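You operate a simulated robot arm through the tools that you are given. There is no shell and no other tool.

You are at the controls of a simulated two-armed robot. One attempt, no reset.

TASK
Park sensors 07, 08 and 09 and raise them fully.
Fine: the levers stay up.

It is judged by the outcome, as a careful person would: the job done as asked, and still so three seconds after it is handed in. It fails if anything else is knocked over, pushed out of place, dropped, spilled or broken.

THE ROBOT
Two 7-joint arms with fingered hands on one trunk that stands fixed in place. Base frame: the origin is at the foot of the trunk, x ahead of it, y to its left, z up. Units: m, degrees, N and s.
The left shoulder is at [0.026, 0.163, 1.14], the right one opposite. Each reaches about 1.215 m from its shoulder. Payload 4 kg a hand.
Tool frame (each hand has its own): the origin (TCP) lies between the finger pads and is the grasp point; the fingertips stand 0.036 m ahead of it; z points along the fingers, y is the line along which they close. The gripper opens to 0.124 m; its body begins 0.042 m behind the TCP. The gripper is a hand of 4 fingers: y runs from the thumb to the fingers, the wrist lies at [-0.015, -0.099, -0.189] in the tool frame, and closing takes about 1.5 s.
Orientation is that of the tool frame in the base frame, as a unit quaternion [x, y, z, w]. With the fingers straight down and the wrist toward the robot, the tool's x, y and z point along [0, 1, 0], [1, 0, 0] and [0, 0, -1] of the base frame.

THE INTERFACE
- The arms move only by the tool step_arm. It takes "left_motion", "right_motion" or both (then of equal length, played together; a hand with none holds still); each is a list that holds one entry, the list of rows, each a list of 6 numbers: the shift along the tool's x, y, z in m, then the turn, a rotation vector about the tool's x, y, z in degrees. In form: [[[dx, dy, dz, rx, ry, rz], ...]]. A call has 1 to 20 rows; each row is the pose to reach, as a shift and turn from the pose commanded when the call began, along the tool's axes at that moment. "left_grip" and "right_grip" are, for a hand that has rows, the opening, from 0 (shut) to 1 (fully open), set as the call begins (left out, the last holds). Each row takes 0.2 s and may step no farther than 0.05 m and 8.6 degrees from the row before; otherwise, or with a gripper value out of range, the whole call is refused. Where a pose cannot be reached the arm comes as near as it can. A force on the tool above 40 N (or 10 N above the force at the start of the call, whichever is more), or a blocked arm, ends the call early, and 0.2 s more pass. The fingers move at their own pace (about 0.045 m/s each) and stop on an object; they squeeze with about 29 N. The grip force told is the motor's: it shows also when the fingers shut on nothing. Time passes only in rows, and 0.2 s behind the last, so rows that repeat a pose let the fingers close. The reply holds the time, the measured pose of the TCP, the force on the tool along the base axes, the opening and the grip force, in the units named above and with some noise, with the torque about the TCP (base axes, N m) and any sound that the robot's microphone picked up, and new pictures: "show" is both (left out), scene, wrist or none (wrist: the cameras of the hands that moved).
- Cameras (640 x 400 px; columns grow to the right, rows downward): "scene" is now at [0.1126, -0.0336, 1.4124]; the picture's right is [-0.37, -0.93, 0.03], its down [-0.11, 0.01, -0.99] and it looks along [0.92, -0.37, -0.11] (base axes); focal length 317 px, centre (320, 200). "left" rides on the left gripper at [-0.075, -0.086, -0.123] in its tool frame; the picture's right is [-0.70, -0.34, 0.63], its down [0.64, -0.68, 0.35] and it looks along [0.32, 0.65, 0.69] (tool axes); focal length 275 px, centre (320, 200). "right" rides on the right gripper at [0.075, -0.086, -0.123] in its tool frame; the picture's right is [-0.70, 0.34, -0.63], its down [-0.64, -0.68, 0.35] and it looks along [-0.32, 0.65, 0.69] (tool axes); focal length 275 px, centre (320, 200). There is no depth. A picture from a camera that has moved, and an enlarged one, comes with that camera's place and axes in the base frame and with its lens.
- slide_trunk(by): moves the trunk up (or, below 0, down) by that many m; the arms and the scene camera ride with it, the base frame stays. It gives what a move gives, with no picture.
- finger_targets(index, middle, ring, thumb_bend, thumb_turn, hand): sets how far each is bent, from 0 (flat) to 1 (curled in); at 0.3 the hand is open as for a grip, at 0.7 the pads meet at the TCP. One left out holds its place. A second passes; each finger stops where it meets its share of the squeeze, and holds until it gets a number again. A gripper value or a shape takes the hand back. It gives what a move gives, with no picture; readings hold the bend of each and the force on the fingers (four entries, about 0 where the hand has none), thumb and palm. thumb_turn goes from beside the hand (0) to across from the fingers (1), as for a grip.
- grasp_type(shape, hand): the hand has 4 fingers and takes this shape, open, in about a second: jaw (thumb against the fingers, like two jaws); tri (thumb and two fingers); tip (a fingertip pinch); poke (one finger out to press); point (the index stretched); flat (the hand flat); cup (the hand cupped); fist (a fist). The gripper value then closes the fingers along that shape, each until it touches; the sizes above hold for jaw. It gives what a move gives, with no picture.
- head_to(pan, tilt): turns the head with the scene camera to pan (to the left, within 86 degrees either way) and tilt (down, from -29 to 69), counted from straight ahead of the robot (the tilt from the chest, where the trunk bows). It gives what a move gives, and a new picture of the scene camera.
- zoom(camera, box): a new picture of the part [left, top, right, bottom] of that camera's present view, enlarged. No time passes.
- close_job(): hands the job in; it is judged then, once.

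Nothing tells you positions but the pictures and the camera data. Unless the task says otherwise, let go and move clear before handing in.

The tools are called after "Emit:" by a JSON object that holds its "method" and its "body". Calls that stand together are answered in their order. step_arm: Moves the arms, as the interface text tells. Its arguments: {"type":"object","properties":{"left_motion":{"type":"array","items":{"type":"array","items":{"type":"array","items":{"type":"number"}}}},"left_grip":{"type":"number"},"right_motion":{"type":"array","items":{"type":"array","items":{"type":"array","items":{"type":"number"}}}},"right_grip":{"type":"number"},"show":{"type":"string","enum":["both","scene","wrist","none"]}},"required":[]} The other tools are called the same way: slide_trunk (by) moves the trunk up or down; grasp_type (shape, hand) gives the hand a shape; finger_targets (index, middle, ring, thumb_bend, thumb_turn, hand) moves the fingers one by one; head_to (pan, tilt) turns the head that bears the scene camera; zoom (camera, box) takes an enlarged picture of a part of a camera's view; close_job () hands the job in.

At the start:

```text
time: 0.0
left_tcp_pos: [0.7401, 0.0286, 1.4345]
left_ee_rot: [0.707, 0.707, 0.0, 0.0]
left_contact_force: [-0.1, -1.0, -0.9]
left_wrist_torque: [0.01, 0.01, -0.01]
left_gripper_width: 0.1236
left_finger_force: 0.0
left_shape: jaw
left_bend: [0.3, 0.3, 0.3, 0.3, 0.98]
left_finger forces: [0.1, 0.0, 0.0, 0.0, 0.0, 0.1]
right_tcp_pos: [0.4197, -0.474, 1.4297]
right_ee_rot: [0.707, 0.707, 0.001, 0.001]
right_contact_force: [-0.3, -0.3, 0.0]
right_wrist_torque: [-0.01, -0.02, 0.03]
right_gripper_width: 0.1236
right_finger_force: 0.1
right_shape: jaw
right_bend: [0.3, 0.3, 0.3, 0.3, 0.98]
right_finger forces: [0.0, 0.0, 0.0, 0.1, 0.0, 0.0]
trunk travel left (down, up): [-0.3, 0.178]
head pan, tilt (commanded): [-21.7, 2.1]
```

scene: 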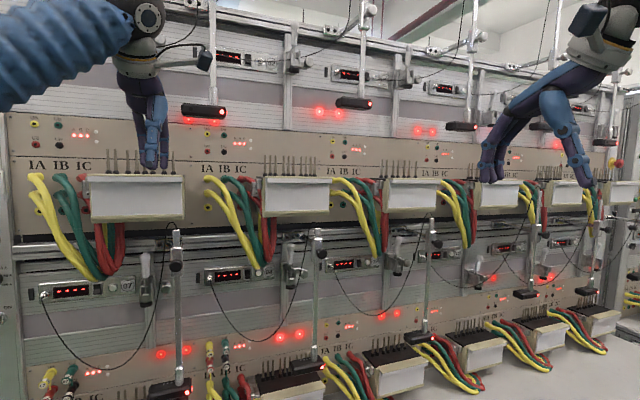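
right: 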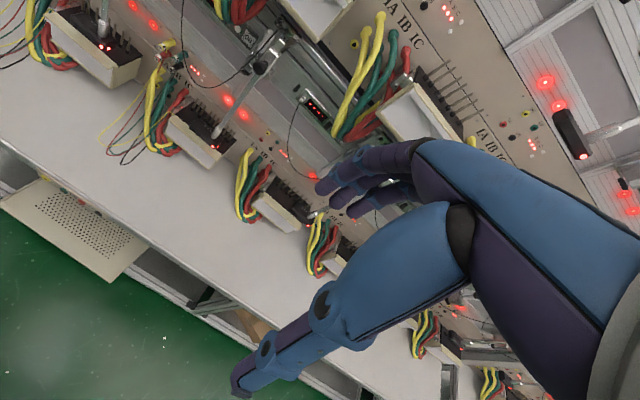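
left: 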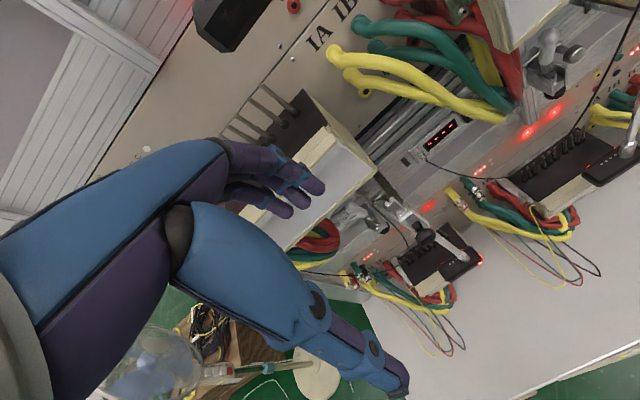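

I see a meter test bench with two rows of stations. Each one has a sensor head hanging on a rod from a bracket with a lever. I'll zoom in to read the labels and see how the levers work.

Emit:
{"method": "zoom", "body": {"camera": "scene", "box": [0, 220, 200, 400]}}

Emit:
{"method": "zoom", "body": {"camera": "scene", "box": [190, 220, 390, 400]}}

Emit:
{"method": "zoom", "body": {"camera": "scene", "box": [320, 200, 480, 350]}}

Emit:
{"method": "zoom", "body": {"camera": "scene", "box": [460, 180, 640, 350]}}

Emit:
{"method": "zoom", "body": {"camera": "scene", "box": [160, 0, 400, 150]}}

Emit:
{"method": "zoom", "body": {"camera": "scene", "box": [380, 0, 640, 160]}}

```text
2.22 times, centred on (100, 310) of scene
camera zoom: at [0.1126, -0.0336, 1.4124], right [-0.37, -0.93, 0.03], down [-0.11, 0.01, -0.99], along [0.92, -0.37, -0.11], focal length 705 px, centre (809, -44)
```

zoom: 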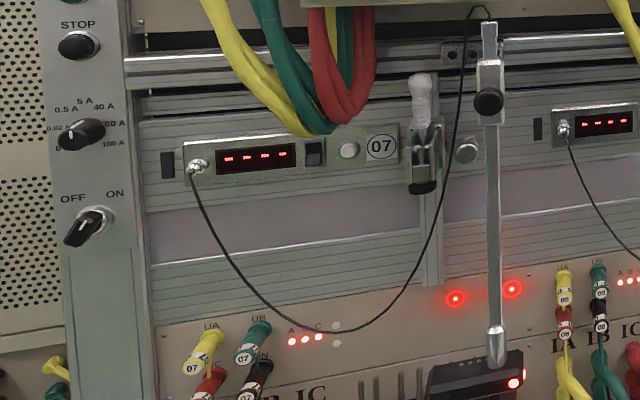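

```text
2.22 times, centred on (290, 310) of scene
camera zoom: at [0.1126, -0.0336, 1.4124], right [-0.37, -0.93, 0.03], down [-0.11, 0.01, -0.99], along [0.92, -0.37, -0.11], focal length 705 px, centre (387, -44)
```

zoom: 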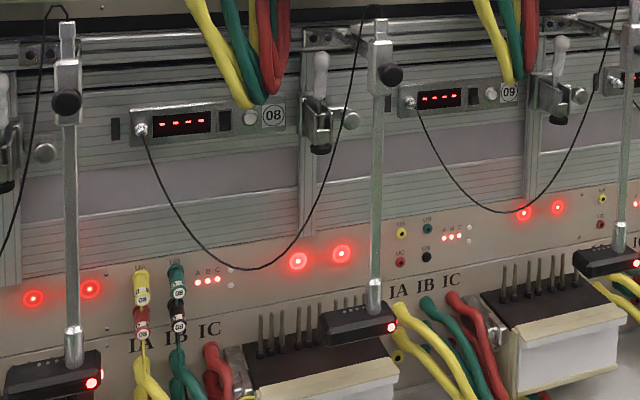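

```text
2.67 times, centred on (400, 275) of scene
camera zoom: at [0.1126, -0.0336, 1.4124], right [-0.37, -0.93, 0.03], down [-0.11, 0.01, -0.99], along [0.92, -0.37, -0.11], focal length 846 px, centre (107, 0)
```

zoom: 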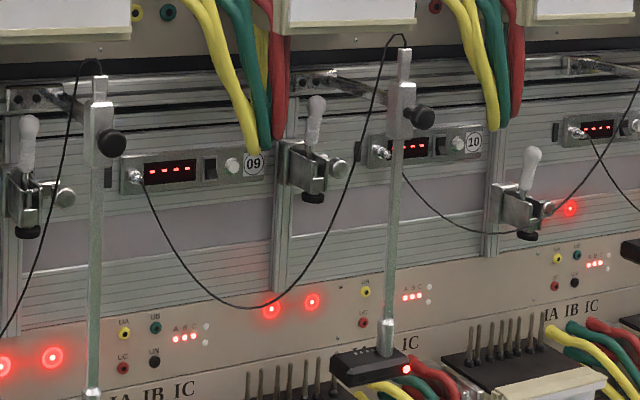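

```text
2.35 times, centred on (550, 265) of scene
camera zoom: at [0.1126, -0.0336, 1.4124], right [-0.37, -0.93, 0.03], down [-0.11, 0.01, -0.99], along [0.92, -0.37, -0.11], focal length 747 px, centre (-221, 47)
```

zoom: 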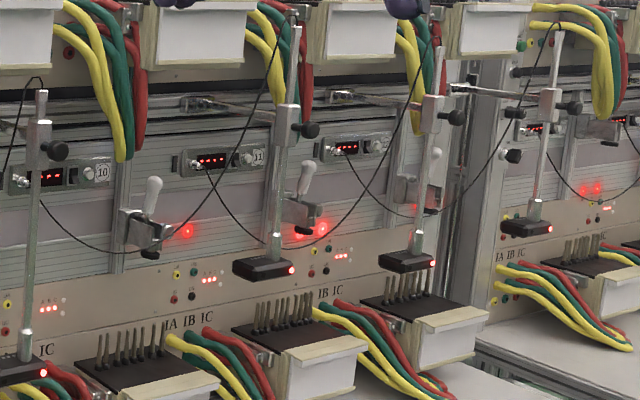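

```text
2.67 times, centred on (280, 75) of scene
camera zoom: at [0.1126, -0.0336, 1.4124], right [-0.37, -0.93, 0.03], down [-0.11, 0.01, -0.99], along [0.92, -0.37, -0.11], focal length 846 px, centre (427, 533)
```

zoom: 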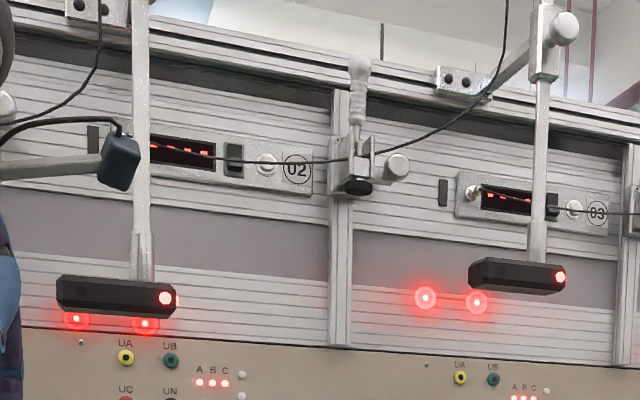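

```text
2.46 times, centred on (510, 80) of scene
camera zoom: at [0.1126, -0.0336, 1.4124], right [-0.37, -0.93, 0.03], down [-0.11, 0.01, -0.99], along [0.92, -0.37, -0.11], focal length 781 px, centre (-148, 495)
```

zoom: 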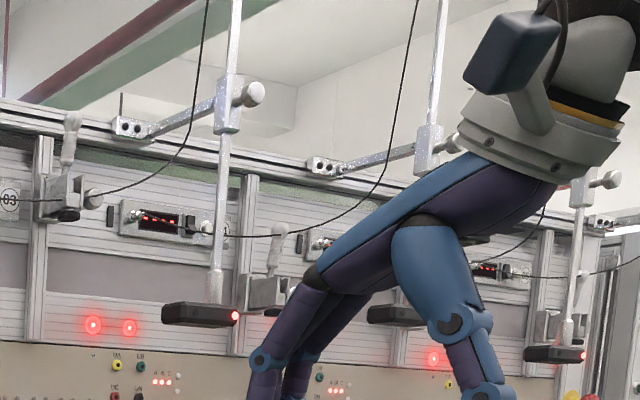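

Lower row: 07, 08 and 09 hang low with a white toggle lever beside each. The upper row and 11/12 look raised. I'll turn the head for better views.

Emit:
{"method": "head_to", "body": {"pan": 10, "tilt": 25}}

Emit:
{"method": "head_to", "body": {"pan": -30, "tilt": 25}}

Emit:
{"method": "head_to", "body": {"pan": -55, "tilt": 10}}

Emit:
{"method": "head_to", "body": {"pan": 15, "tilt": 0}}

```text
time: 1.0
left_tcp_pos: [0.7411, 0.0279, 1.4321]
left_ee_rot: [0.707, 0.707, 0.001, 0.0]
left_contact_force: [0.1, -0.4, 0.4]
left_wrist_torque: [0.01, 0.0, -0.01]
left_gripper_width: 0.1237
left_finger_force: 0.1
left_shape: jaw
left_bend: [0.3, 0.3, 0.3, 0.3, 0.98]
left_finger forces: [0.1, 0.0, 0.0, 0.0, 0.1, 0.1]
right_tcp_pos: [0.4187, -0.4747, 1.429]
right_ee_rot: [0.706, 0.708, 0.0, 0.0]
right_contact_force: [-0.2, -0.5, 0.7]
right_wrist_torque: [-0.03, -0.02, 0.05]
right_gripper_width: 0.1235
right_finger_force: 0.0
right_shape: jaw
right_bend: [0.3, 0.3, 0.3, 0.3, 0.98]
right_finger forces: [0.0, 0.0, 0.0, 0.1, 0.0, 0.0]
trunk travel left (down, up): [-0.3, 0.178]
head pan, tilt (commanded): [10.0, 25.0]
camera scene: at [0.1161, 0.0158, 1.3751], right [0.17, -0.98, -0.01], down [-0.48, -0.07, -0.87], along [0.86, 0.16, -0.49], focal length 317 px, centre (320, 200)
```

scene: 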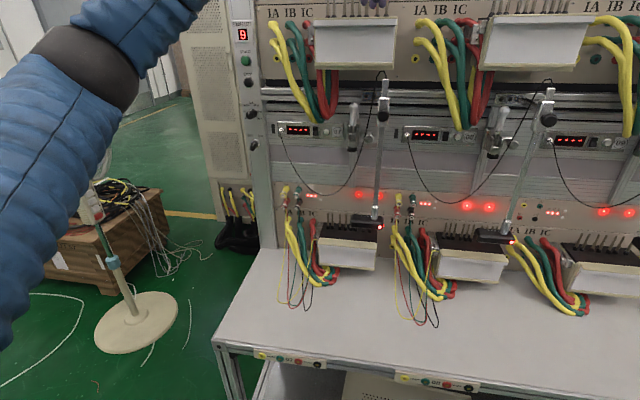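

```text
time: 2.0
left_tcp_pos: [0.7408, 0.028, 1.4323]
left_ee_rot: [0.707, 0.707, 0.0, -0.001]
left_contact_force: [-0.1, -0.3, 0.7]
left_wrist_torque: [-0.03, 0.02, -0.03]
left_gripper_width: 0.1237
left_finger_force: 0.0
left_shape: jaw
left_bend: [0.3, 0.3, 0.3, 0.3, 0.98]
left_finger forces: [0.0, 0.0, 0.0, 0.0, 0.0, 0.0]
right_tcp_pos: [0.4189, -0.4741, 1.4293]
right_ee_rot: [0.708, 0.707, 0.001, 0.0]
right_contact_force: [0.7, -0.4, -0.2]
right_wrist_torque: [-0.02, -0.01, -0.03]
right_gripper_width: 0.1233
right_finger_force: 0.0
right_shape: jaw
right_bend: [0.3, 0.3, 0.3, 0.3, 0.98]
right_finger forces: [0.0, 0.0, 0.1, 0.0, 0.1, 0.0]
trunk travel left (down, up): [-0.3, 0.178]
head pan, tilt (commanded): [-30.0, 25.0]
camera scene: at [0.1052, -0.0461, 1.3759], right [-0.5, -0.87, 0.04], down [-0.44, 0.21, -0.88], along [0.75, -0.45, -0.48], focal length 317 px, centre (320, 200)
```

scene: 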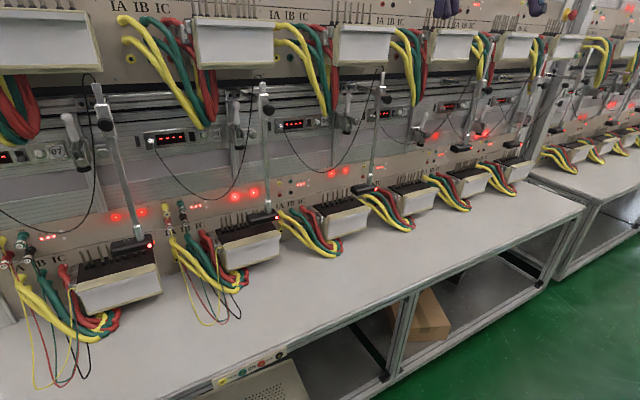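

```text
time: 2.9
left_tcp_pos: [0.7405, 0.0289, 1.4329]
left_ee_rot: [0.707, 0.707, 0.0, 0.0]
left_contact_force: [-0.5, 0.3, 0.2]
left_wrist_torque: [0.02, -0.01, -0.03]
left_gripper_width: 0.1238
left_finger_force: 0.1
left_shape: jaw
left_bend: [0.3, 0.3, 0.3, 0.3, 0.98]
left_finger forces: [0.0, 0.0, 0.1, 0.0, 0.1, 0.0]
right_tcp_pos: [0.4185, -0.473, 1.4287]
right_ee_rot: [0.707, 0.707, 0.001, 0.0]
right_contact_force: [0.4, 0.1, 0.4]
right_wrist_torque: [0.01, 0.0, 0.02]
right_gripper_width: 0.1235
right_finger_force: 0.0
right_shape: jaw
right_bend: [0.3, 0.3, 0.3, 0.3, 0.98]
right_finger forces: [0.1, 0.0, 0.0, 0.0, 0.0, 0.0]
trunk travel left (down, up): [-0.3, 0.178]
head pan, tilt (commanded): [-55.0, 10.0]
camera scene: at [0.0807, -0.0762, 1.4022], right [-0.82, -0.57, 0.06], down [-0.18, 0.14, -0.97], along [0.55, -0.81, -0.22], focal length 317 px, centre (320, 200)
```

scene: 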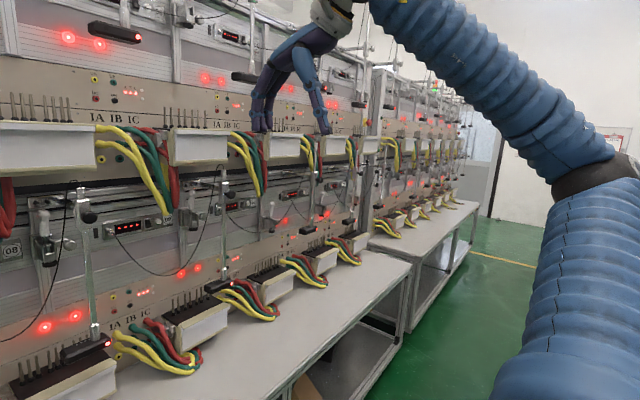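

```text
time: 4.3
left_tcp_pos: [0.7398, 0.0291, 1.433]
left_ee_rot: [0.707, 0.707, 0.0, -0.001]
left_contact_force: [0.5, -0.1, 0.4]
left_wrist_torque: [-0.02, -0.03, -0.01]
left_gripper_width: 0.1236
left_finger_force: 0.1
left_shape: jaw
left_bend: [0.3, 0.3, 0.3, 0.3, 0.98]
left_finger forces: [0.0, 0.0, 0.1, 0.0, 0.0, 0.1]
right_tcp_pos: [0.4181, -0.4747, 1.4287]
right_ee_rot: [0.708, 0.707, 0.0, 0.0]
right_contact_force: [0.0, -0.1, 0.3]
right_wrist_torque: [0.01, 0.03, -0.01]
right_gripper_width: 0.1236
right_finger_force: 0.2
right_shape: jaw
right_bend: [0.3, 0.3, 0.3, 0.3, 0.98]
right_finger forces: [0.1, 0.0, 0.0, 0.0, 0.0, 0.0]
trunk travel left (down, up): [-0.3, 0.178]
head pan, tilt (commanded): [15.0, 0.0]
camera scene: at [0.1154, 0.0232, 1.4156], right [0.26, -0.97, -0.02], down [-0.08, 0.0, -1.0], along [0.96, 0.26, -0.07], focal length 317 px, centre (320, 200)
```

scene: 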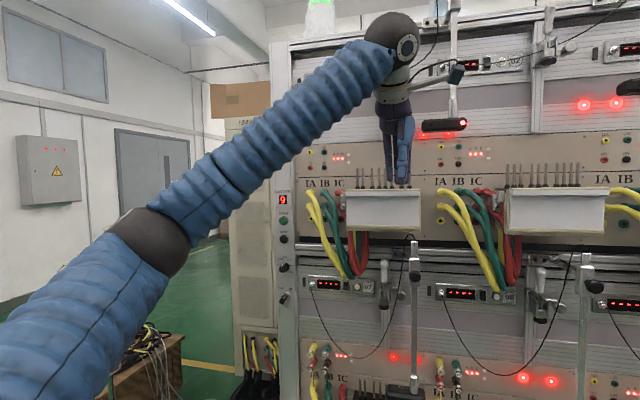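

Sensor 07 hangs at about (0.82, 0.0, 0.91), with 08 and 09 spaced about 0.31 m to its right. I want closer views of the swing arm, clamp and knob, and a comparison with 10–12 and the upper row.

Emit:
{"method": "zoom", "body": {"camera": "scene", "box": [340, 220, 460, 400]}}

Emit:
{"method": "zoom", "body": {"camera": "scene", "box": [400, 0, 640, 150]}}

Emit:
{"method": "zoom", "body": {"camera": "scene", "box": [480, 220, 640, 330]}}

Emit:
{"method": "head_to", "body": {"pan": -40, "tilt": 12}}

Emit:
{"method": "zoom", "body": {"camera": "scene", "box": [0, 150, 200, 275]}}

Emit:
{"method": "zoom", "body": {"camera": "scene", "box": [180, 140, 340, 300]}}

Emit:
{"method": "zoom", "body": {"camera": "scene", "box": [300, 140, 460, 280]}}

Emit:
{"method": "zoom", "body": {"camera": "scene", "box": [420, 130, 560, 270]}}

```text
2.22 times, centred on (400, 310) of scene
camera zoom: at [0.1154, 0.0232, 1.4156], right [0.26, -0.97, -0.02], down [-0.08, 0.0, -1.0], along [0.96, 0.26, -0.07], focal length 705 px, centre (142, -44)
```

zoom: 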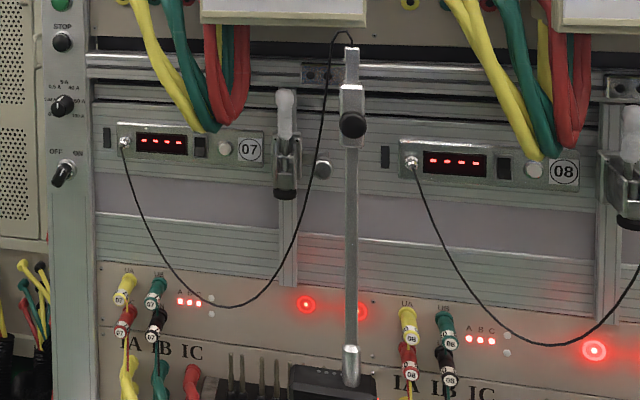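

```text
2.67 times, centred on (520, 75) of scene
camera zoom: at [0.1154, 0.0232, 1.4156], right [0.26, -0.97, -0.02], down [-0.08, 0.0, -1.0], along [0.96, 0.26, -0.07], focal length 846 px, centre (-213, 533)
```

zoom: 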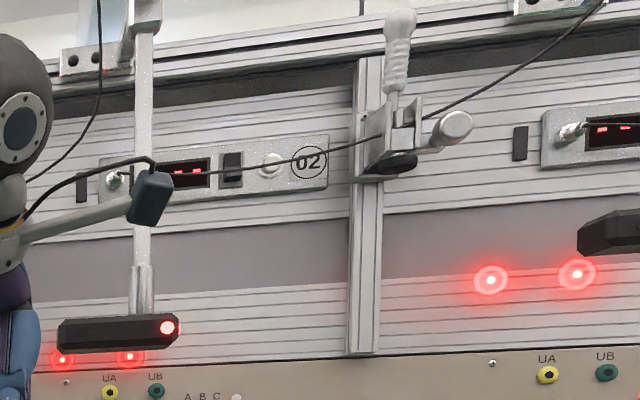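

```text
3.64 times, centred on (560, 275) of scene
camera zoom: at [0.1154, 0.0232, 1.4156], right [0.26, -0.97, -0.02], down [-0.08, 0.0, -1.0], along [0.96, 0.26, -0.07], focal length 1154 px, centre (-553, -73)
```

zoom: 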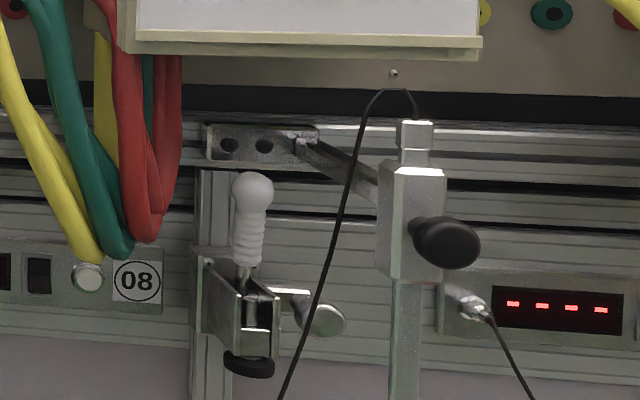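

```text
time: 5.6
left_tcp_pos: [0.7411, 0.029, 1.4332]
left_ee_rot: [0.707, 0.707, 0.0, 0.0]
left_contact_force: [0.7, -1.1, -0.1]
left_wrist_torque: [0.0, 0.0, 0.03]
left_gripper_width: 0.1235
left_finger_force: 0.0
left_shape: jaw
left_bend: [0.3, 0.3, 0.3, 0.3, 0.98]
left_finger forces: [0.1, 0.0, 0.0, 0.0, 0.0, 0.1]
right_tcp_pos: [0.4181, -0.4742, 1.4294]
right_ee_rot: [0.708, 0.706, 0.0, 0.0]
right_contact_force: [0.4, 0.3, -0.2]
right_wrist_torque: [0.01, 0.01, 0.0]
right_gripper_width: 0.1236
right_finger_force: 0.1
right_shape: jaw
right_bend: [0.3, 0.3, 0.3, 0.3, 0.98]
right_finger forces: [0.1, 0.0, 0.0, 0.0, 0.0, 0.1]
trunk travel left (down, up): [-0.3, 0.178]
head pan, tilt (commanded): [-40.0, 12.0]
camera scene: at [0.0985, -0.0599, 1.3976], right [-0.64, -0.77, 0.05], down [-0.23, 0.13, -0.96], along [0.73, -0.63, -0.27], focal length 317 px, centre (320, 200)
```

scene: 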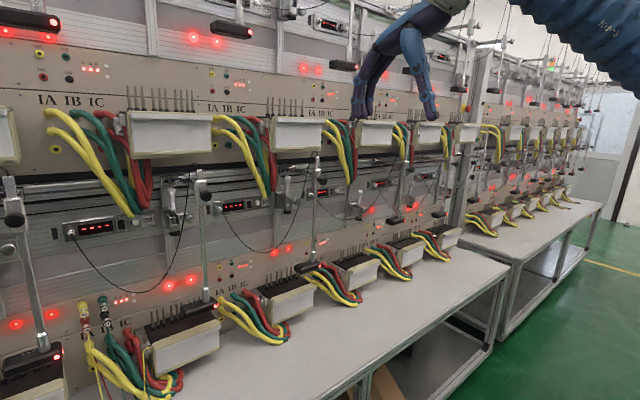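

```text
3.20 times, centred on (100, 212) of scene
camera zoom: at [0.0985, -0.0599, 1.3976], right [-0.64, -0.77, 0.05], down [-0.23, 0.13, -0.96], along [0.73, -0.63, -0.27], focal length 1016 px, centre (1024, 160)
```

zoom: 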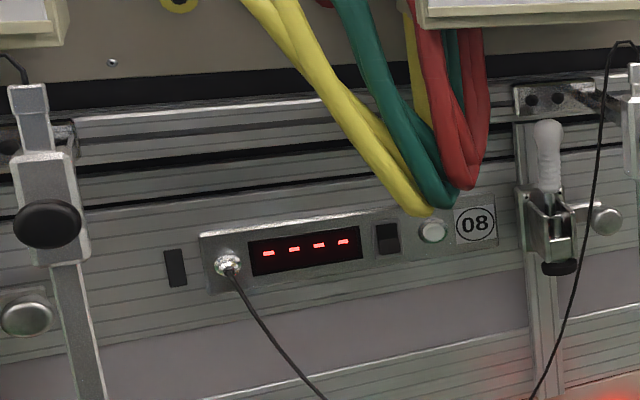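

```text
2.50 times, centred on (260, 220) of scene
camera zoom: at [0.0985, -0.0599, 1.3976], right [-0.64, -0.77, 0.05], down [-0.23, 0.13, -0.96], along [0.73, -0.63, -0.27], focal length 794 px, centre (470, 150)
```

zoom: 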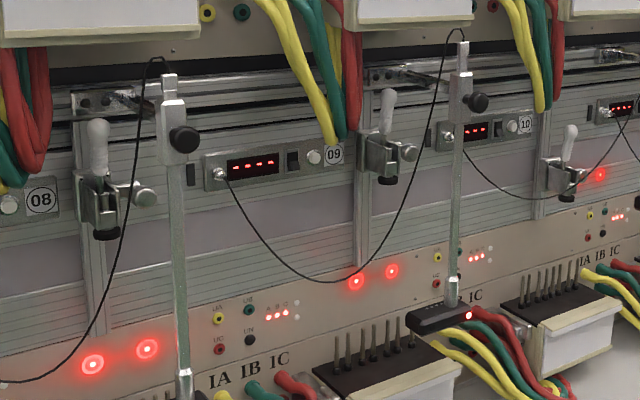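

```text
2.86 times, centred on (380, 210) of scene
camera zoom: at [0.0985, -0.0599, 1.3976], right [-0.64, -0.77, 0.05], down [-0.23, 0.13, -0.96], along [0.73, -0.63, -0.27], focal length 907 px, centre (149, 171)
```

zoom: 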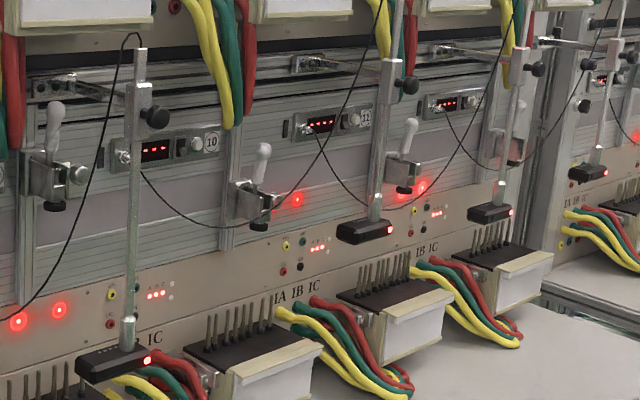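

```text
2.86 times, centred on (490, 200) of scene
camera zoom: at [0.0985, -0.0599, 1.3976], right [-0.64, -0.77, 0.05], down [-0.23, 0.13, -0.96], along [0.73, -0.63, -0.27], focal length 907 px, centre (-166, 200)
```

zoom: 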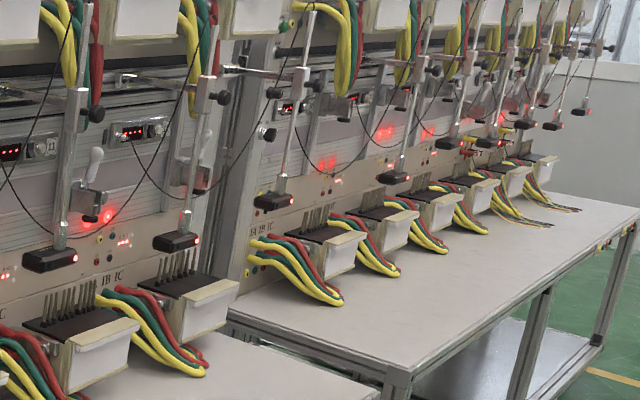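

The pan −40 zooms show the lower-row order. 07, 08 and 09 hang low with their levers high. 10 and 11 have their sensors higher and their levers lower. Next I'll look at the upper row and zoom the wrist cameras for triangulation.

Emit:
{"method": "head_to", "body": {"pan": -5, "tilt": -16}}

Emit:
{"method": "zoom", "body": {"camera": "left", "box": [300, 100, 500, 300]}}

Emit:
{"method": "zoom", "body": {"camera": "left", "box": [440, 0, 640, 200]}}

Emit:
{"method": "zoom", "body": {"camera": "right", "box": [150, 0, 350, 130]}}

Emit:
{"method": "zoom", "body": {"camera": "right", "box": [0, 0, 200, 130]}}

Emit:
{"method": "zoom", "body": {"camera": "right", "box": [200, 100, 400, 280]}}

```text
time: 6.6
left_tcp_pos: [0.7409, 0.0293, 1.4338]
left_ee_rot: [0.707, 0.707, 0.0, 0.0]
left_contact_force: [-0.2, 0.5, 0.4]
left_wrist_torque: [-0.02, 0.0, 0.03]
left_gripper_width: 0.1234
left_finger_force: 0.1
left_shape: jaw
left_bend: [0.3, 0.3, 0.3, 0.3, 0.98]
left_finger forces: [0.1, 0.0, 0.0, 0.0, 0.1, 0.0]
right_tcp_pos: [0.4182, -0.4733, 1.4289]
right_ee_rot: [0.708, 0.706, 0.0, 0.0]
right_contact_force: [0.0, 0.4, -0.5]
right_wrist_torque: [0.01, -0.02, 0.0]
right_gripper_width: 0.1233
right_finger_force: 0.0
right_shape: jaw
right_bend: [0.3, 0.3, 0.3, 0.3, 0.98]
right_finger forces: [0.1, 0.1, 0.1, 0.1, 0.0, 0.0]
trunk travel left (down, up): [-0.3, 0.178]
head pan, tilt (commanded): [-5.0, -16.0]
camera scene: at [0.1097, -0.0071, 1.4399], right [-0.09, -1.0, 0.01], down [0.2, -0.02, -0.98], along [0.98, -0.08, 0.2], focal length 317 px, centre (320, 200)
```

scene: 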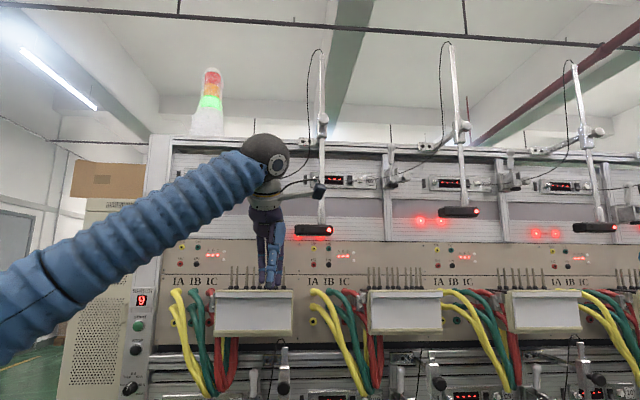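

```text
2.00 times, centred on (400, 200) of left
camera zoom: at [0.654, -0.0467, 1.5559], right [-0.34, -0.7, -0.63], down [-0.68, 0.64, -0.35], along [0.65, 0.32, -0.69], focal length 551 px, centre (160, 200)
```

zoom: 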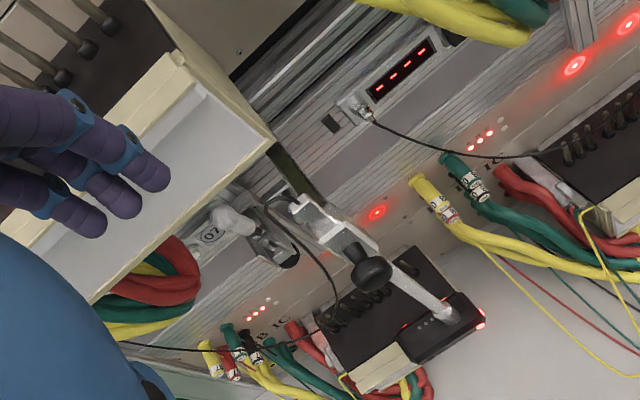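

```text
2.00 times, centred on (540, 100) of left
camera zoom: at [0.654, -0.0467, 1.5559], right [-0.34, -0.7, -0.63], down [-0.68, 0.64, -0.35], along [0.65, 0.32, -0.69], focal length 551 px, centre (-120, 400)
```

zoom: 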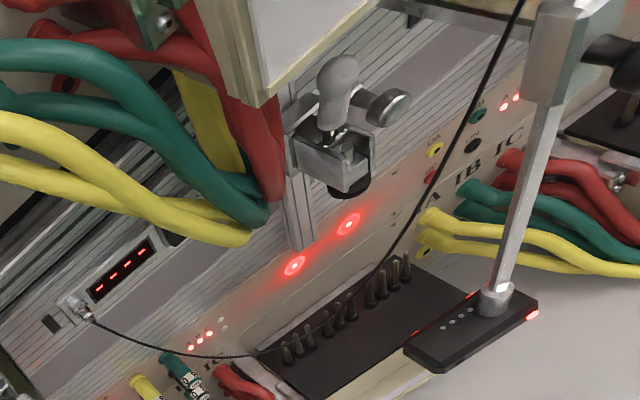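

```text
3.08 times, centred on (250, 65) of right
camera zoom: at [0.3335, -0.399, 1.5517], right [0.34, -0.7, 0.63], down [-0.68, -0.64, -0.35], along [0.65, -0.32, -0.69], focal length 847 px, centre (535, 615)
```

zoom: 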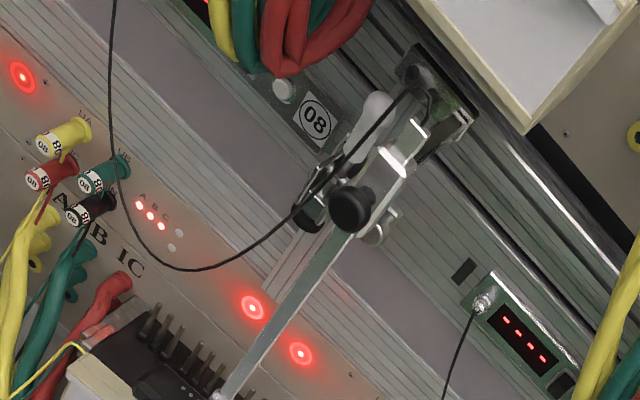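

```text
3.08 times, centred on (100, 65) of right
camera zoom: at [0.3335, -0.399, 1.5517], right [0.34, -0.7, 0.63], down [-0.68, -0.64, -0.35], along [0.65, -0.32, -0.69], focal length 847 px, centre (997, 615)
```

zoom: 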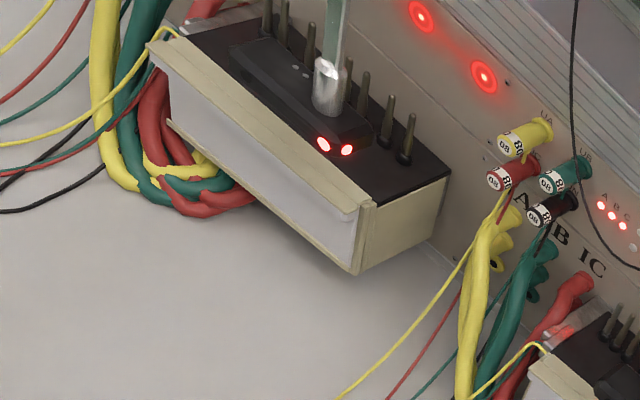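

```text
2.22 times, centred on (300, 190) of right
camera zoom: at [0.3335, -0.399, 1.5517], right [0.34, -0.7, 0.63], down [-0.68, -0.64, -0.35], along [0.65, -0.32, -0.69], focal length 612 px, centre (364, 222)
```

zoom: 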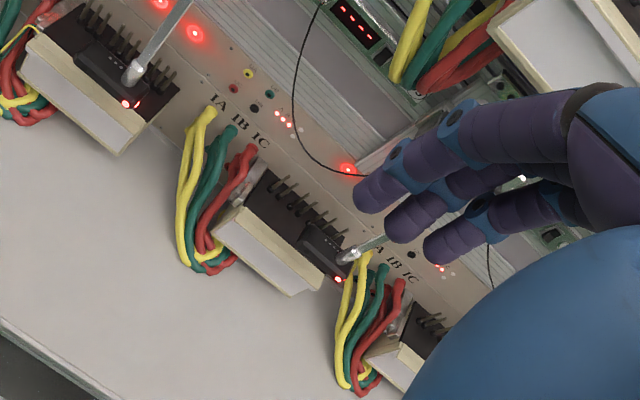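

The upper-row sensors are raised, with the rod tops well above their clamps, and 07–09 are fully lowered. I'll zoom in to compare the swing-arm directions.

Emit:
{"method": "zoom", "body": {"camera": "scene", "box": [260, 30, 420, 250]}}

Emit:
{"method": "zoom", "body": {"camera": "scene", "box": [380, 100, 540, 200]}}

Emit:
{"method": "zoom", "body": {"camera": "scene", "box": [500, 100, 640, 200]}}

Emit:
{"method": "head_to", "body": {"pan": -45, "tilt": -16}}

Emit:
{"method": "zoom", "body": {"camera": "scene", "box": [0, 50, 250, 250]}}

Emit:
{"method": "zoom", "body": {"camera": "scene", "box": [200, 80, 400, 250]}}

```text
1.82 times, centred on (340, 140) of scene
camera zoom: at [0.1097, -0.0071, 1.4399], right [-0.09, -1.0, 0.01], down [0.2, -0.02, -0.98], along [0.98, -0.08, 0.2], focal length 577 px, centre (284, 309)
```

zoom: 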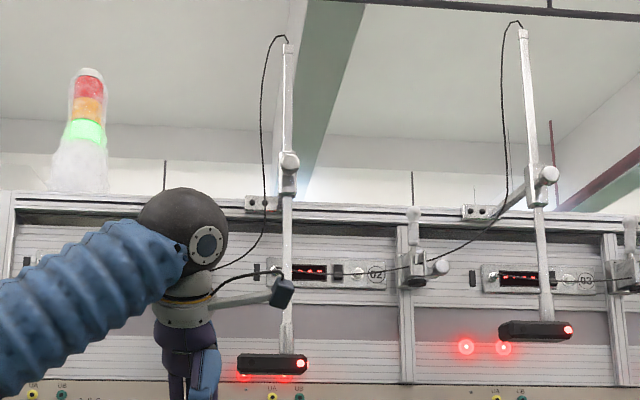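

```text
4.00 times, centred on (460, 150) of scene
camera zoom: at [0.1097, -0.0071, 1.4399], right [-0.09, -1.0, 0.01], down [0.2, -0.02, -0.98], along [0.98, -0.08, 0.2], focal length 1270 px, centre (-240, 400)
```

zoom: 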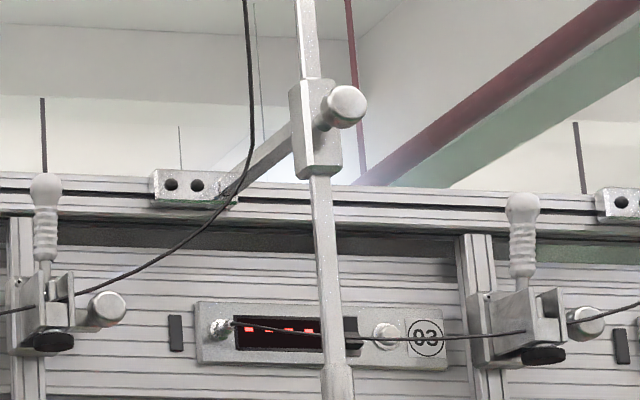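

```text
4.00 times, centred on (570, 150) of scene
camera zoom: at [0.1097, -0.0071, 1.4399], right [-0.09, -1.0, 0.01], down [0.2, -0.02, -0.98], along [0.98, -0.08, 0.2], focal length 1270 px, centre (-680, 400)
```

zoom: 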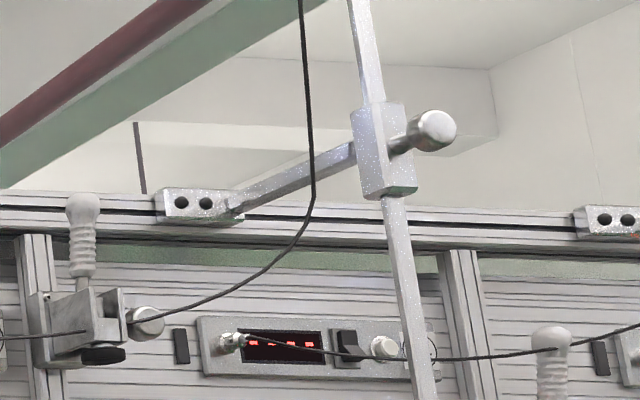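

```text
time: 7.7
left_tcp_pos: [0.7386, 0.0287, 1.4341]
left_ee_rot: [0.708, 0.707, 0.0, 0.0]
left_contact_force: [-0.3, -0.5, -0.7]
left_wrist_torque: [-0.01, 0.01, -0.04]
left_gripper_width: 0.1237
left_finger_force: 0.0
left_shape: jaw
left_bend: [0.3, 0.3, 0.3, 0.3, 0.98]
left_finger forces: [0.0, 0.1, 0.1, 0.0, 0.1, 0.1]
right_tcp_pos: [0.4175, -0.4743, 1.4298]
right_ee_rot: [0.707, 0.707, 0.0, -0.001]
right_contact_force: [-0.2, 0.2, -0.5]
right_wrist_torque: [0.02, 0.01, 0.01]
right_gripper_width: 0.1237
right_finger_force: 0.0
right_shape: jaw
right_bend: [0.3, 0.3, 0.3, 0.3, 0.98]
right_finger forces: [0.0, 0.0, 0.0, 0.1, 0.0, 0.0]
trunk travel left (down, up): [-0.3, 0.178]
head pan, tilt (commanded): [-45.0, -16.0]
camera scene: at [0.0867, -0.0563, 1.4417], right [-0.7, -0.71, 0.05], down [0.12, -0.19, -0.97], along [0.7, -0.68, 0.22], focal length 317 px, centre (320, 200)
```

scene: 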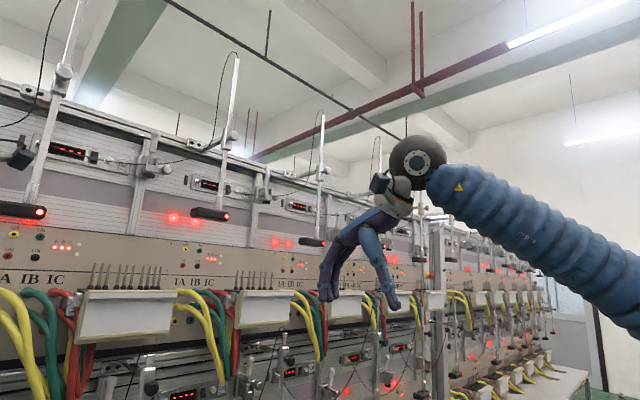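

```text
2.00 times, centred on (125, 150) of scene
camera zoom: at [0.0867, -0.0563, 1.4417], right [-0.7, -0.71, 0.05], down [0.12, -0.19, -0.97], along [0.7, -0.68, 0.22], focal length 635 px, centre (710, 300)
```

zoom: 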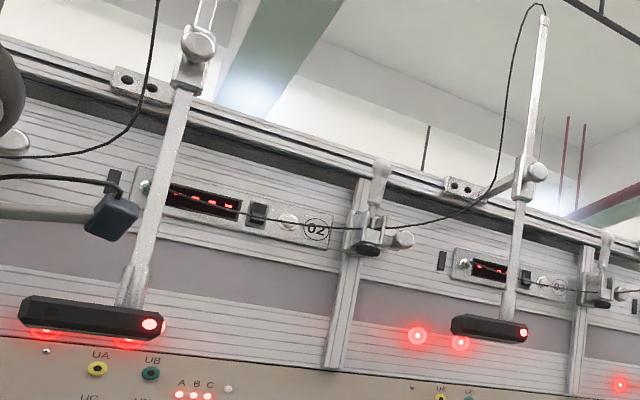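

```text
2.35 times, centred on (300, 165) of scene
camera zoom: at [0.0867, -0.0563, 1.4417], right [-0.7, -0.71, 0.05], down [0.12, -0.19, -0.97], along [0.7, -0.68, 0.22], focal length 747 px, centre (367, 282)
```

zoom: 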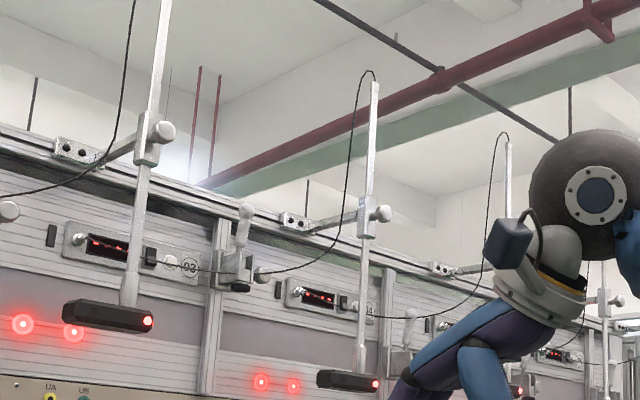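

The upper-row arms stick straight out from the rack. I need sharper views of 10–12 to see whether their arms are swung, which may show what a parked sensor looks like.

Emit:
{"method": "head_to", "body": {"pan": -52, "tilt": 8}}

Emit:
{"method": "zoom", "body": {"camera": "scene", "box": [180, 150, 280, 215]}}

Emit:
{"method": "zoom", "body": {"camera": "scene", "box": [270, 150, 350, 200]}}

Emit:
{"method": "zoom", "body": {"camera": "scene", "box": [330, 140, 410, 200]}}

Emit:
{"method": "zoom", "body": {"camera": "scene", "box": [60, 160, 190, 240]}}

```text
time: 8.5
left_tcp_pos: [0.7413, 0.029, 1.4338]
left_ee_rot: [0.707, 0.707, 0.0, -0.001]
left_contact_force: [-0.7, -0.3, -0.7]
left_wrist_torque: [0.01, 0.0, 0.02]
left_gripper_width: 0.1237
left_finger_force: 0.0
left_shape: jaw
left_bend: [0.3, 0.3, 0.3, 0.3, 0.98]
left_finger forces: [0.1, 0.1, 0.0, 0.0, 0.1, 0.0]
right_tcp_pos: [0.4183, -0.4728, 1.4301]
right_ee_rot: [0.708, 0.706, 0.0, 0.0]
right_contact_force: [-0.1, -0.2, 0.2]
right_wrist_torque: [0.01, 0.0, 0.0]
right_gripper_width: 0.1236
right_finger_force: 0.2
right_shape: jaw
right_bend: [0.3, 0.3, 0.3, 0.3, 0.98]
right_finger forces: [0.1, 0.0, 0.0, 0.1, 0.1, 0.0]
trunk travel left (down, up): [-0.3, 0.178]
head pan, tilt (commanded): [-52.0, 8.0]
camera scene: at [0.0846, -0.073, 1.4053], right [-0.79, -0.62, 0.06], down [-0.16, 0.11, -0.98], along [0.6, -0.78, -0.19], focal length 317 px, centre (320, 200)
```

scene: 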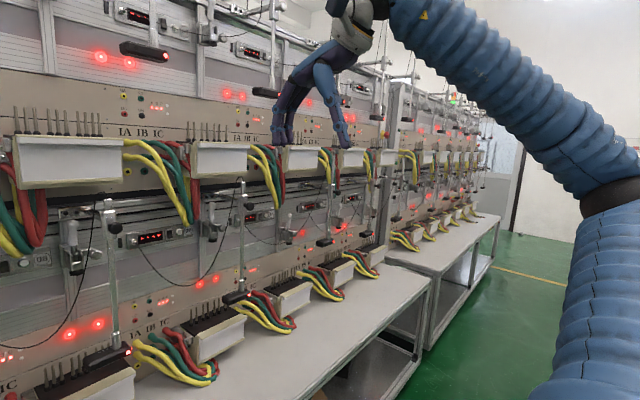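

```text
6.15 times, centred on (230, 182) of scene
camera zoom: at [0.0846, -0.073, 1.4053], right [-0.79, -0.62, 0.06], down [-0.16, 0.11, -0.98], along [0.6, -0.78, -0.19], focal length 1953 px, centre (874, 308)
```

zoom: 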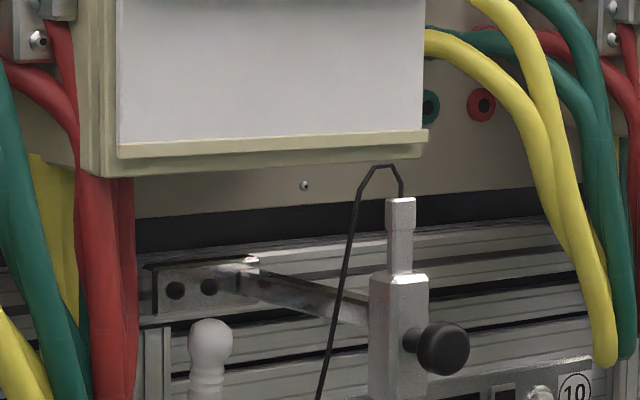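

```text
8.00 times, centred on (310, 175) of scene
camera zoom: at [0.0846, -0.073, 1.4053], right [-0.79, -0.62, 0.06], down [-0.16, 0.11, -0.98], along [0.6, -0.78, -0.19], focal length 2539 px, centre (400, 400)
```

zoom: 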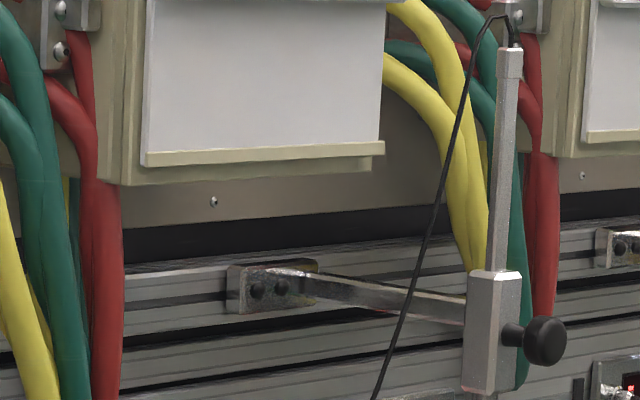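

```text
6.67 times, centred on (370, 170) of scene
camera zoom: at [0.0846, -0.073, 1.4053], right [-0.79, -0.62, 0.06], down [-0.16, 0.11, -0.98], along [0.6, -0.78, -0.19], focal length 2116 px, centre (-13, 400)
```

zoom: 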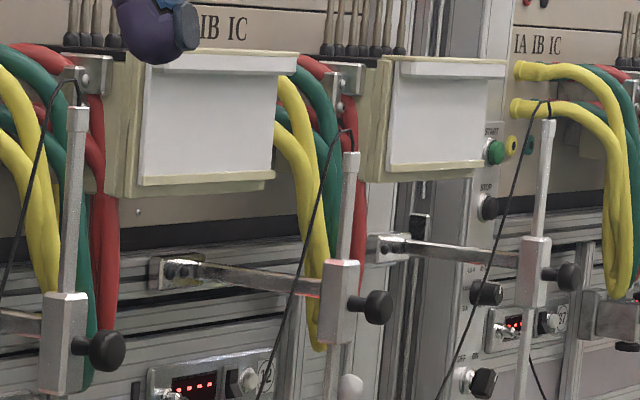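

```text
4.92 times, centred on (125, 200) of scene
camera zoom: at [0.0846, -0.073, 1.4053], right [-0.79, -0.62, 0.06], down [-0.16, 0.11, -0.98], along [0.6, -0.78, -0.19], focal length 1563 px, centre (1280, 200)
```

zoom: 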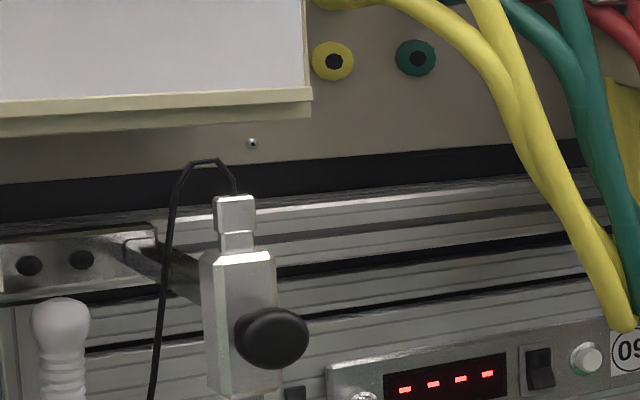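

Here is what the views show. Every other sensor's bracket sits about 0.2 m right of its label on the rail, and its rod is raised. The brackets of 07–09 sit only about 0.11 m right of their labels, with the rods down. So parking means sliding the bracket about 0.09 m right along the rail, then raising the rod without touching the white levers.

I'll retract the left arm and turn the right hand to point forward for gripping a vertical rod.

Emit:
{"method": "step_arm", "body": {"left_motion": [[[0.02, -0.02, 0, 0, 0, 0], [0.04, -0.04, 0, 0, 0, 0], [0.06, -0.06, 0, 0, 0, 0], [0.08, -0.08, 0, 0, 0, 0], [0.1, -0.1, 0, 0, 0, 0], [0.12, -0.12, 0, 0, 0, 0], [0.14, -0.14, 0, 0, 0, 0], [0.16, -0.16, 0, 0, 0, 0], [0.18, -0.18, 0, 0, 0, 0], [0.2, -0.2, 0, 0, 0, 0], [0.22, -0.22, 0, 0, 0, 0], [0.24, -0.24, 0, 0, 0, 0], [0.25, -0.26, 0, 0, 0, 0], [0.25, -0.28, 0, 0, 0, 0], [0.25, -0.3, 0, 0, 0, 0]]], "right_motion": [[[0, 0, 0, -4.62, 4.62, 4.62], [0, 0, 0, -9.24, 9.24, 9.24], [0, 0, 0, -13.86, 13.86, 13.86], [0, 0, 0, -18.48, 18.48, 18.48], [0, 0, 0, -23.1, 23.1, 23.1], [0, 0, 0, -27.7, 27.7, 27.7], [0, 0, 0, -32.3, 32.3, 32.3], [0, 0, 0, -36.9, 36.9, 36.9], [0, 0, 0, -41.6, 41.6, 41.6], [0, 0, 0, -46.2, 46.2, 46.2], [0, 0, 0, -50.8, 50.8, 50.8], [0, 0, 0, -55.4, 55.4, 55.4], [0, 0, 0, -60.0, 60.0, 60.0], [0, 0, 0, -64.6, 64.6, 64.6], [0, 0, 0, -69.28, 69.28, 69.28]]], "right_grip": 0.5, "show": "both"}}

Emit:
{"method": "head_to", "body": {"pan": -8, "tilt": 20}}

```text
time: 11.7
left_tcp_pos: [0.4362, 0.2796, 1.4317]
left_ee_rot: [0.706, 0.708, -0.001, 0.0]
left_contact_force: [0.2, 0.0, -0.7]
left_wrist_torque: [0.02, -0.02, 0.01]
left_gripper_width: 0.1238
left_finger_force: 0.0
left_shape: jaw
left_bend: [0.3, 0.3, 0.3, 0.3, 0.98]
left_finger forces: [0.0, 0.0, 0.0, 0.0, 0.1, 0.1]
right_tcp_pos: [0.4268, -0.4799, 1.4444]
right_ee_rot: [0.706, -0.001, 0.708, 0.001]
right_contact_force: [0.0, 1.1, -0.1]
right_wrist_torque: [0.0, 0.01, 0.0]
right_gripper_width: 0.062
right_finger_force: 0.1
right_shape: jaw
right_bend: [0.42, 0.46, 0.44, 0.56, 1.0]
right_finger forces: [0.0, 0.0, 0.0, 0.1, 0.0, 0.0]
right hand out of reach, approached as far as the arm can: row 14, 15
trunk travel left (down, up): [-0.3, 0.178]
head pan, tilt (commanded): [-52.0, 8.0]
camera scene: at [0.0834, -0.0712, 1.4055], right [-0.79, -0.62, 0.06], down [-0.16, 0.11, -0.98], along [0.6, -0.78, -0.18], focal length 317 px, centre (320, 200)
camera right: at [0.3052, -0.3917, 1.5187], right [-0.63, -0.34, -0.7], down [0.35, 0.68, -0.64], along [0.69, -0.65, -0.31], focal length 275 px, centre (320, 200)
camera left: at [0.3496, 0.2045, 1.5544], right [-0.34, -0.7, -0.63], down [-0.68, 0.64, -0.35], along [0.65, 0.31, -0.69], focal length 275 px, centre (320, 200)
```

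scene: 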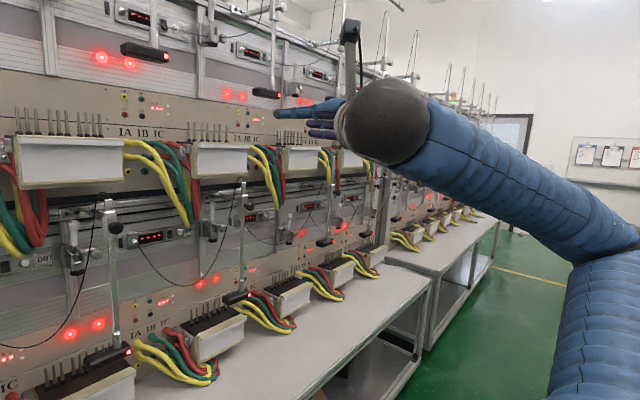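
right: 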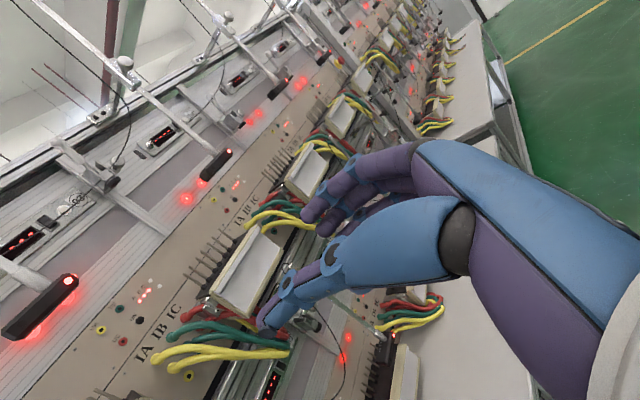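
left: 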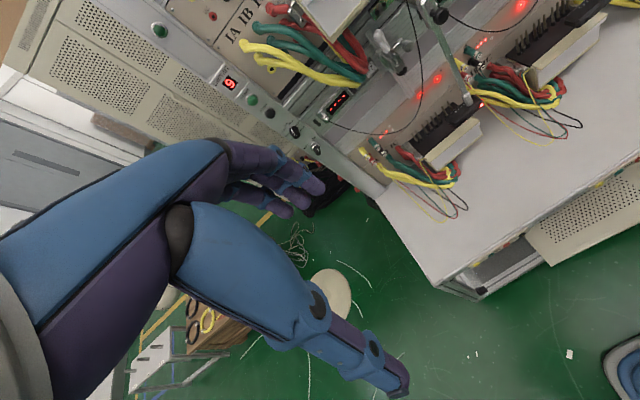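

```text
time: 12.8
left_tcp_pos: [0.4386, 0.277, 1.4319]
left_ee_rot: [0.707, 0.707, 0.0, 0.0]
left_contact_force: [0.1, -0.3, -0.6]
left_wrist_torque: [-0.02, 0.0, 0.04]
left_gripper_width: 0.1237
left_finger_force: 0.0
left_shape: jaw
left_bend: [0.3, 0.3, 0.3, 0.3, 0.98]
left_finger forces: [0.0, 0.0, 0.0, 0.0, 0.1, 0.0]
right_tcp_pos: [0.4287, -0.4797, 1.4424]
right_ee_rot: [0.708, 0.0, 0.707, 0.0]
right_contact_force: [-0.3, -0.1, -0.3]
right_wrist_torque: [-0.01, 0.0, -0.02]
right_gripper_width: 0.0621
right_finger_force: 0.0
right_shape: jaw
right_bend: [0.42, 0.46, 0.44, 0.56, 1.0]
right_finger forces: [0.0, 0.1, 0.1, 0.1, 0.1, 0.1]
trunk travel left (down, up): [-0.3, 0.178]
head pan, tilt (commanded): [-8.0, 20.0]
camera scene: at [0.1182, -0.0131, 1.383], right [-0.14, -0.99, 0.01], down [-0.41, 0.05, -0.91], along [0.9, -0.13, -0.41], focal length 317 px, centre (320, 200)
```

scene: 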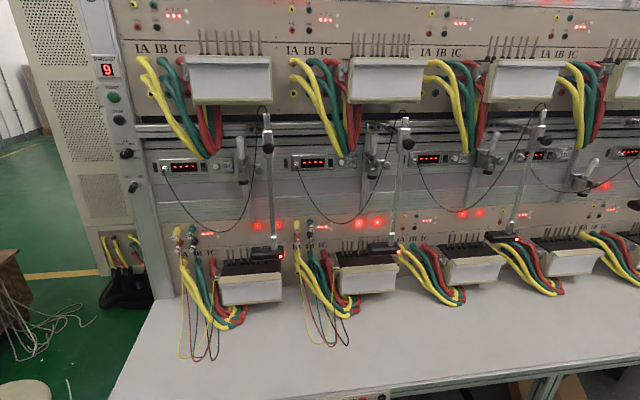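

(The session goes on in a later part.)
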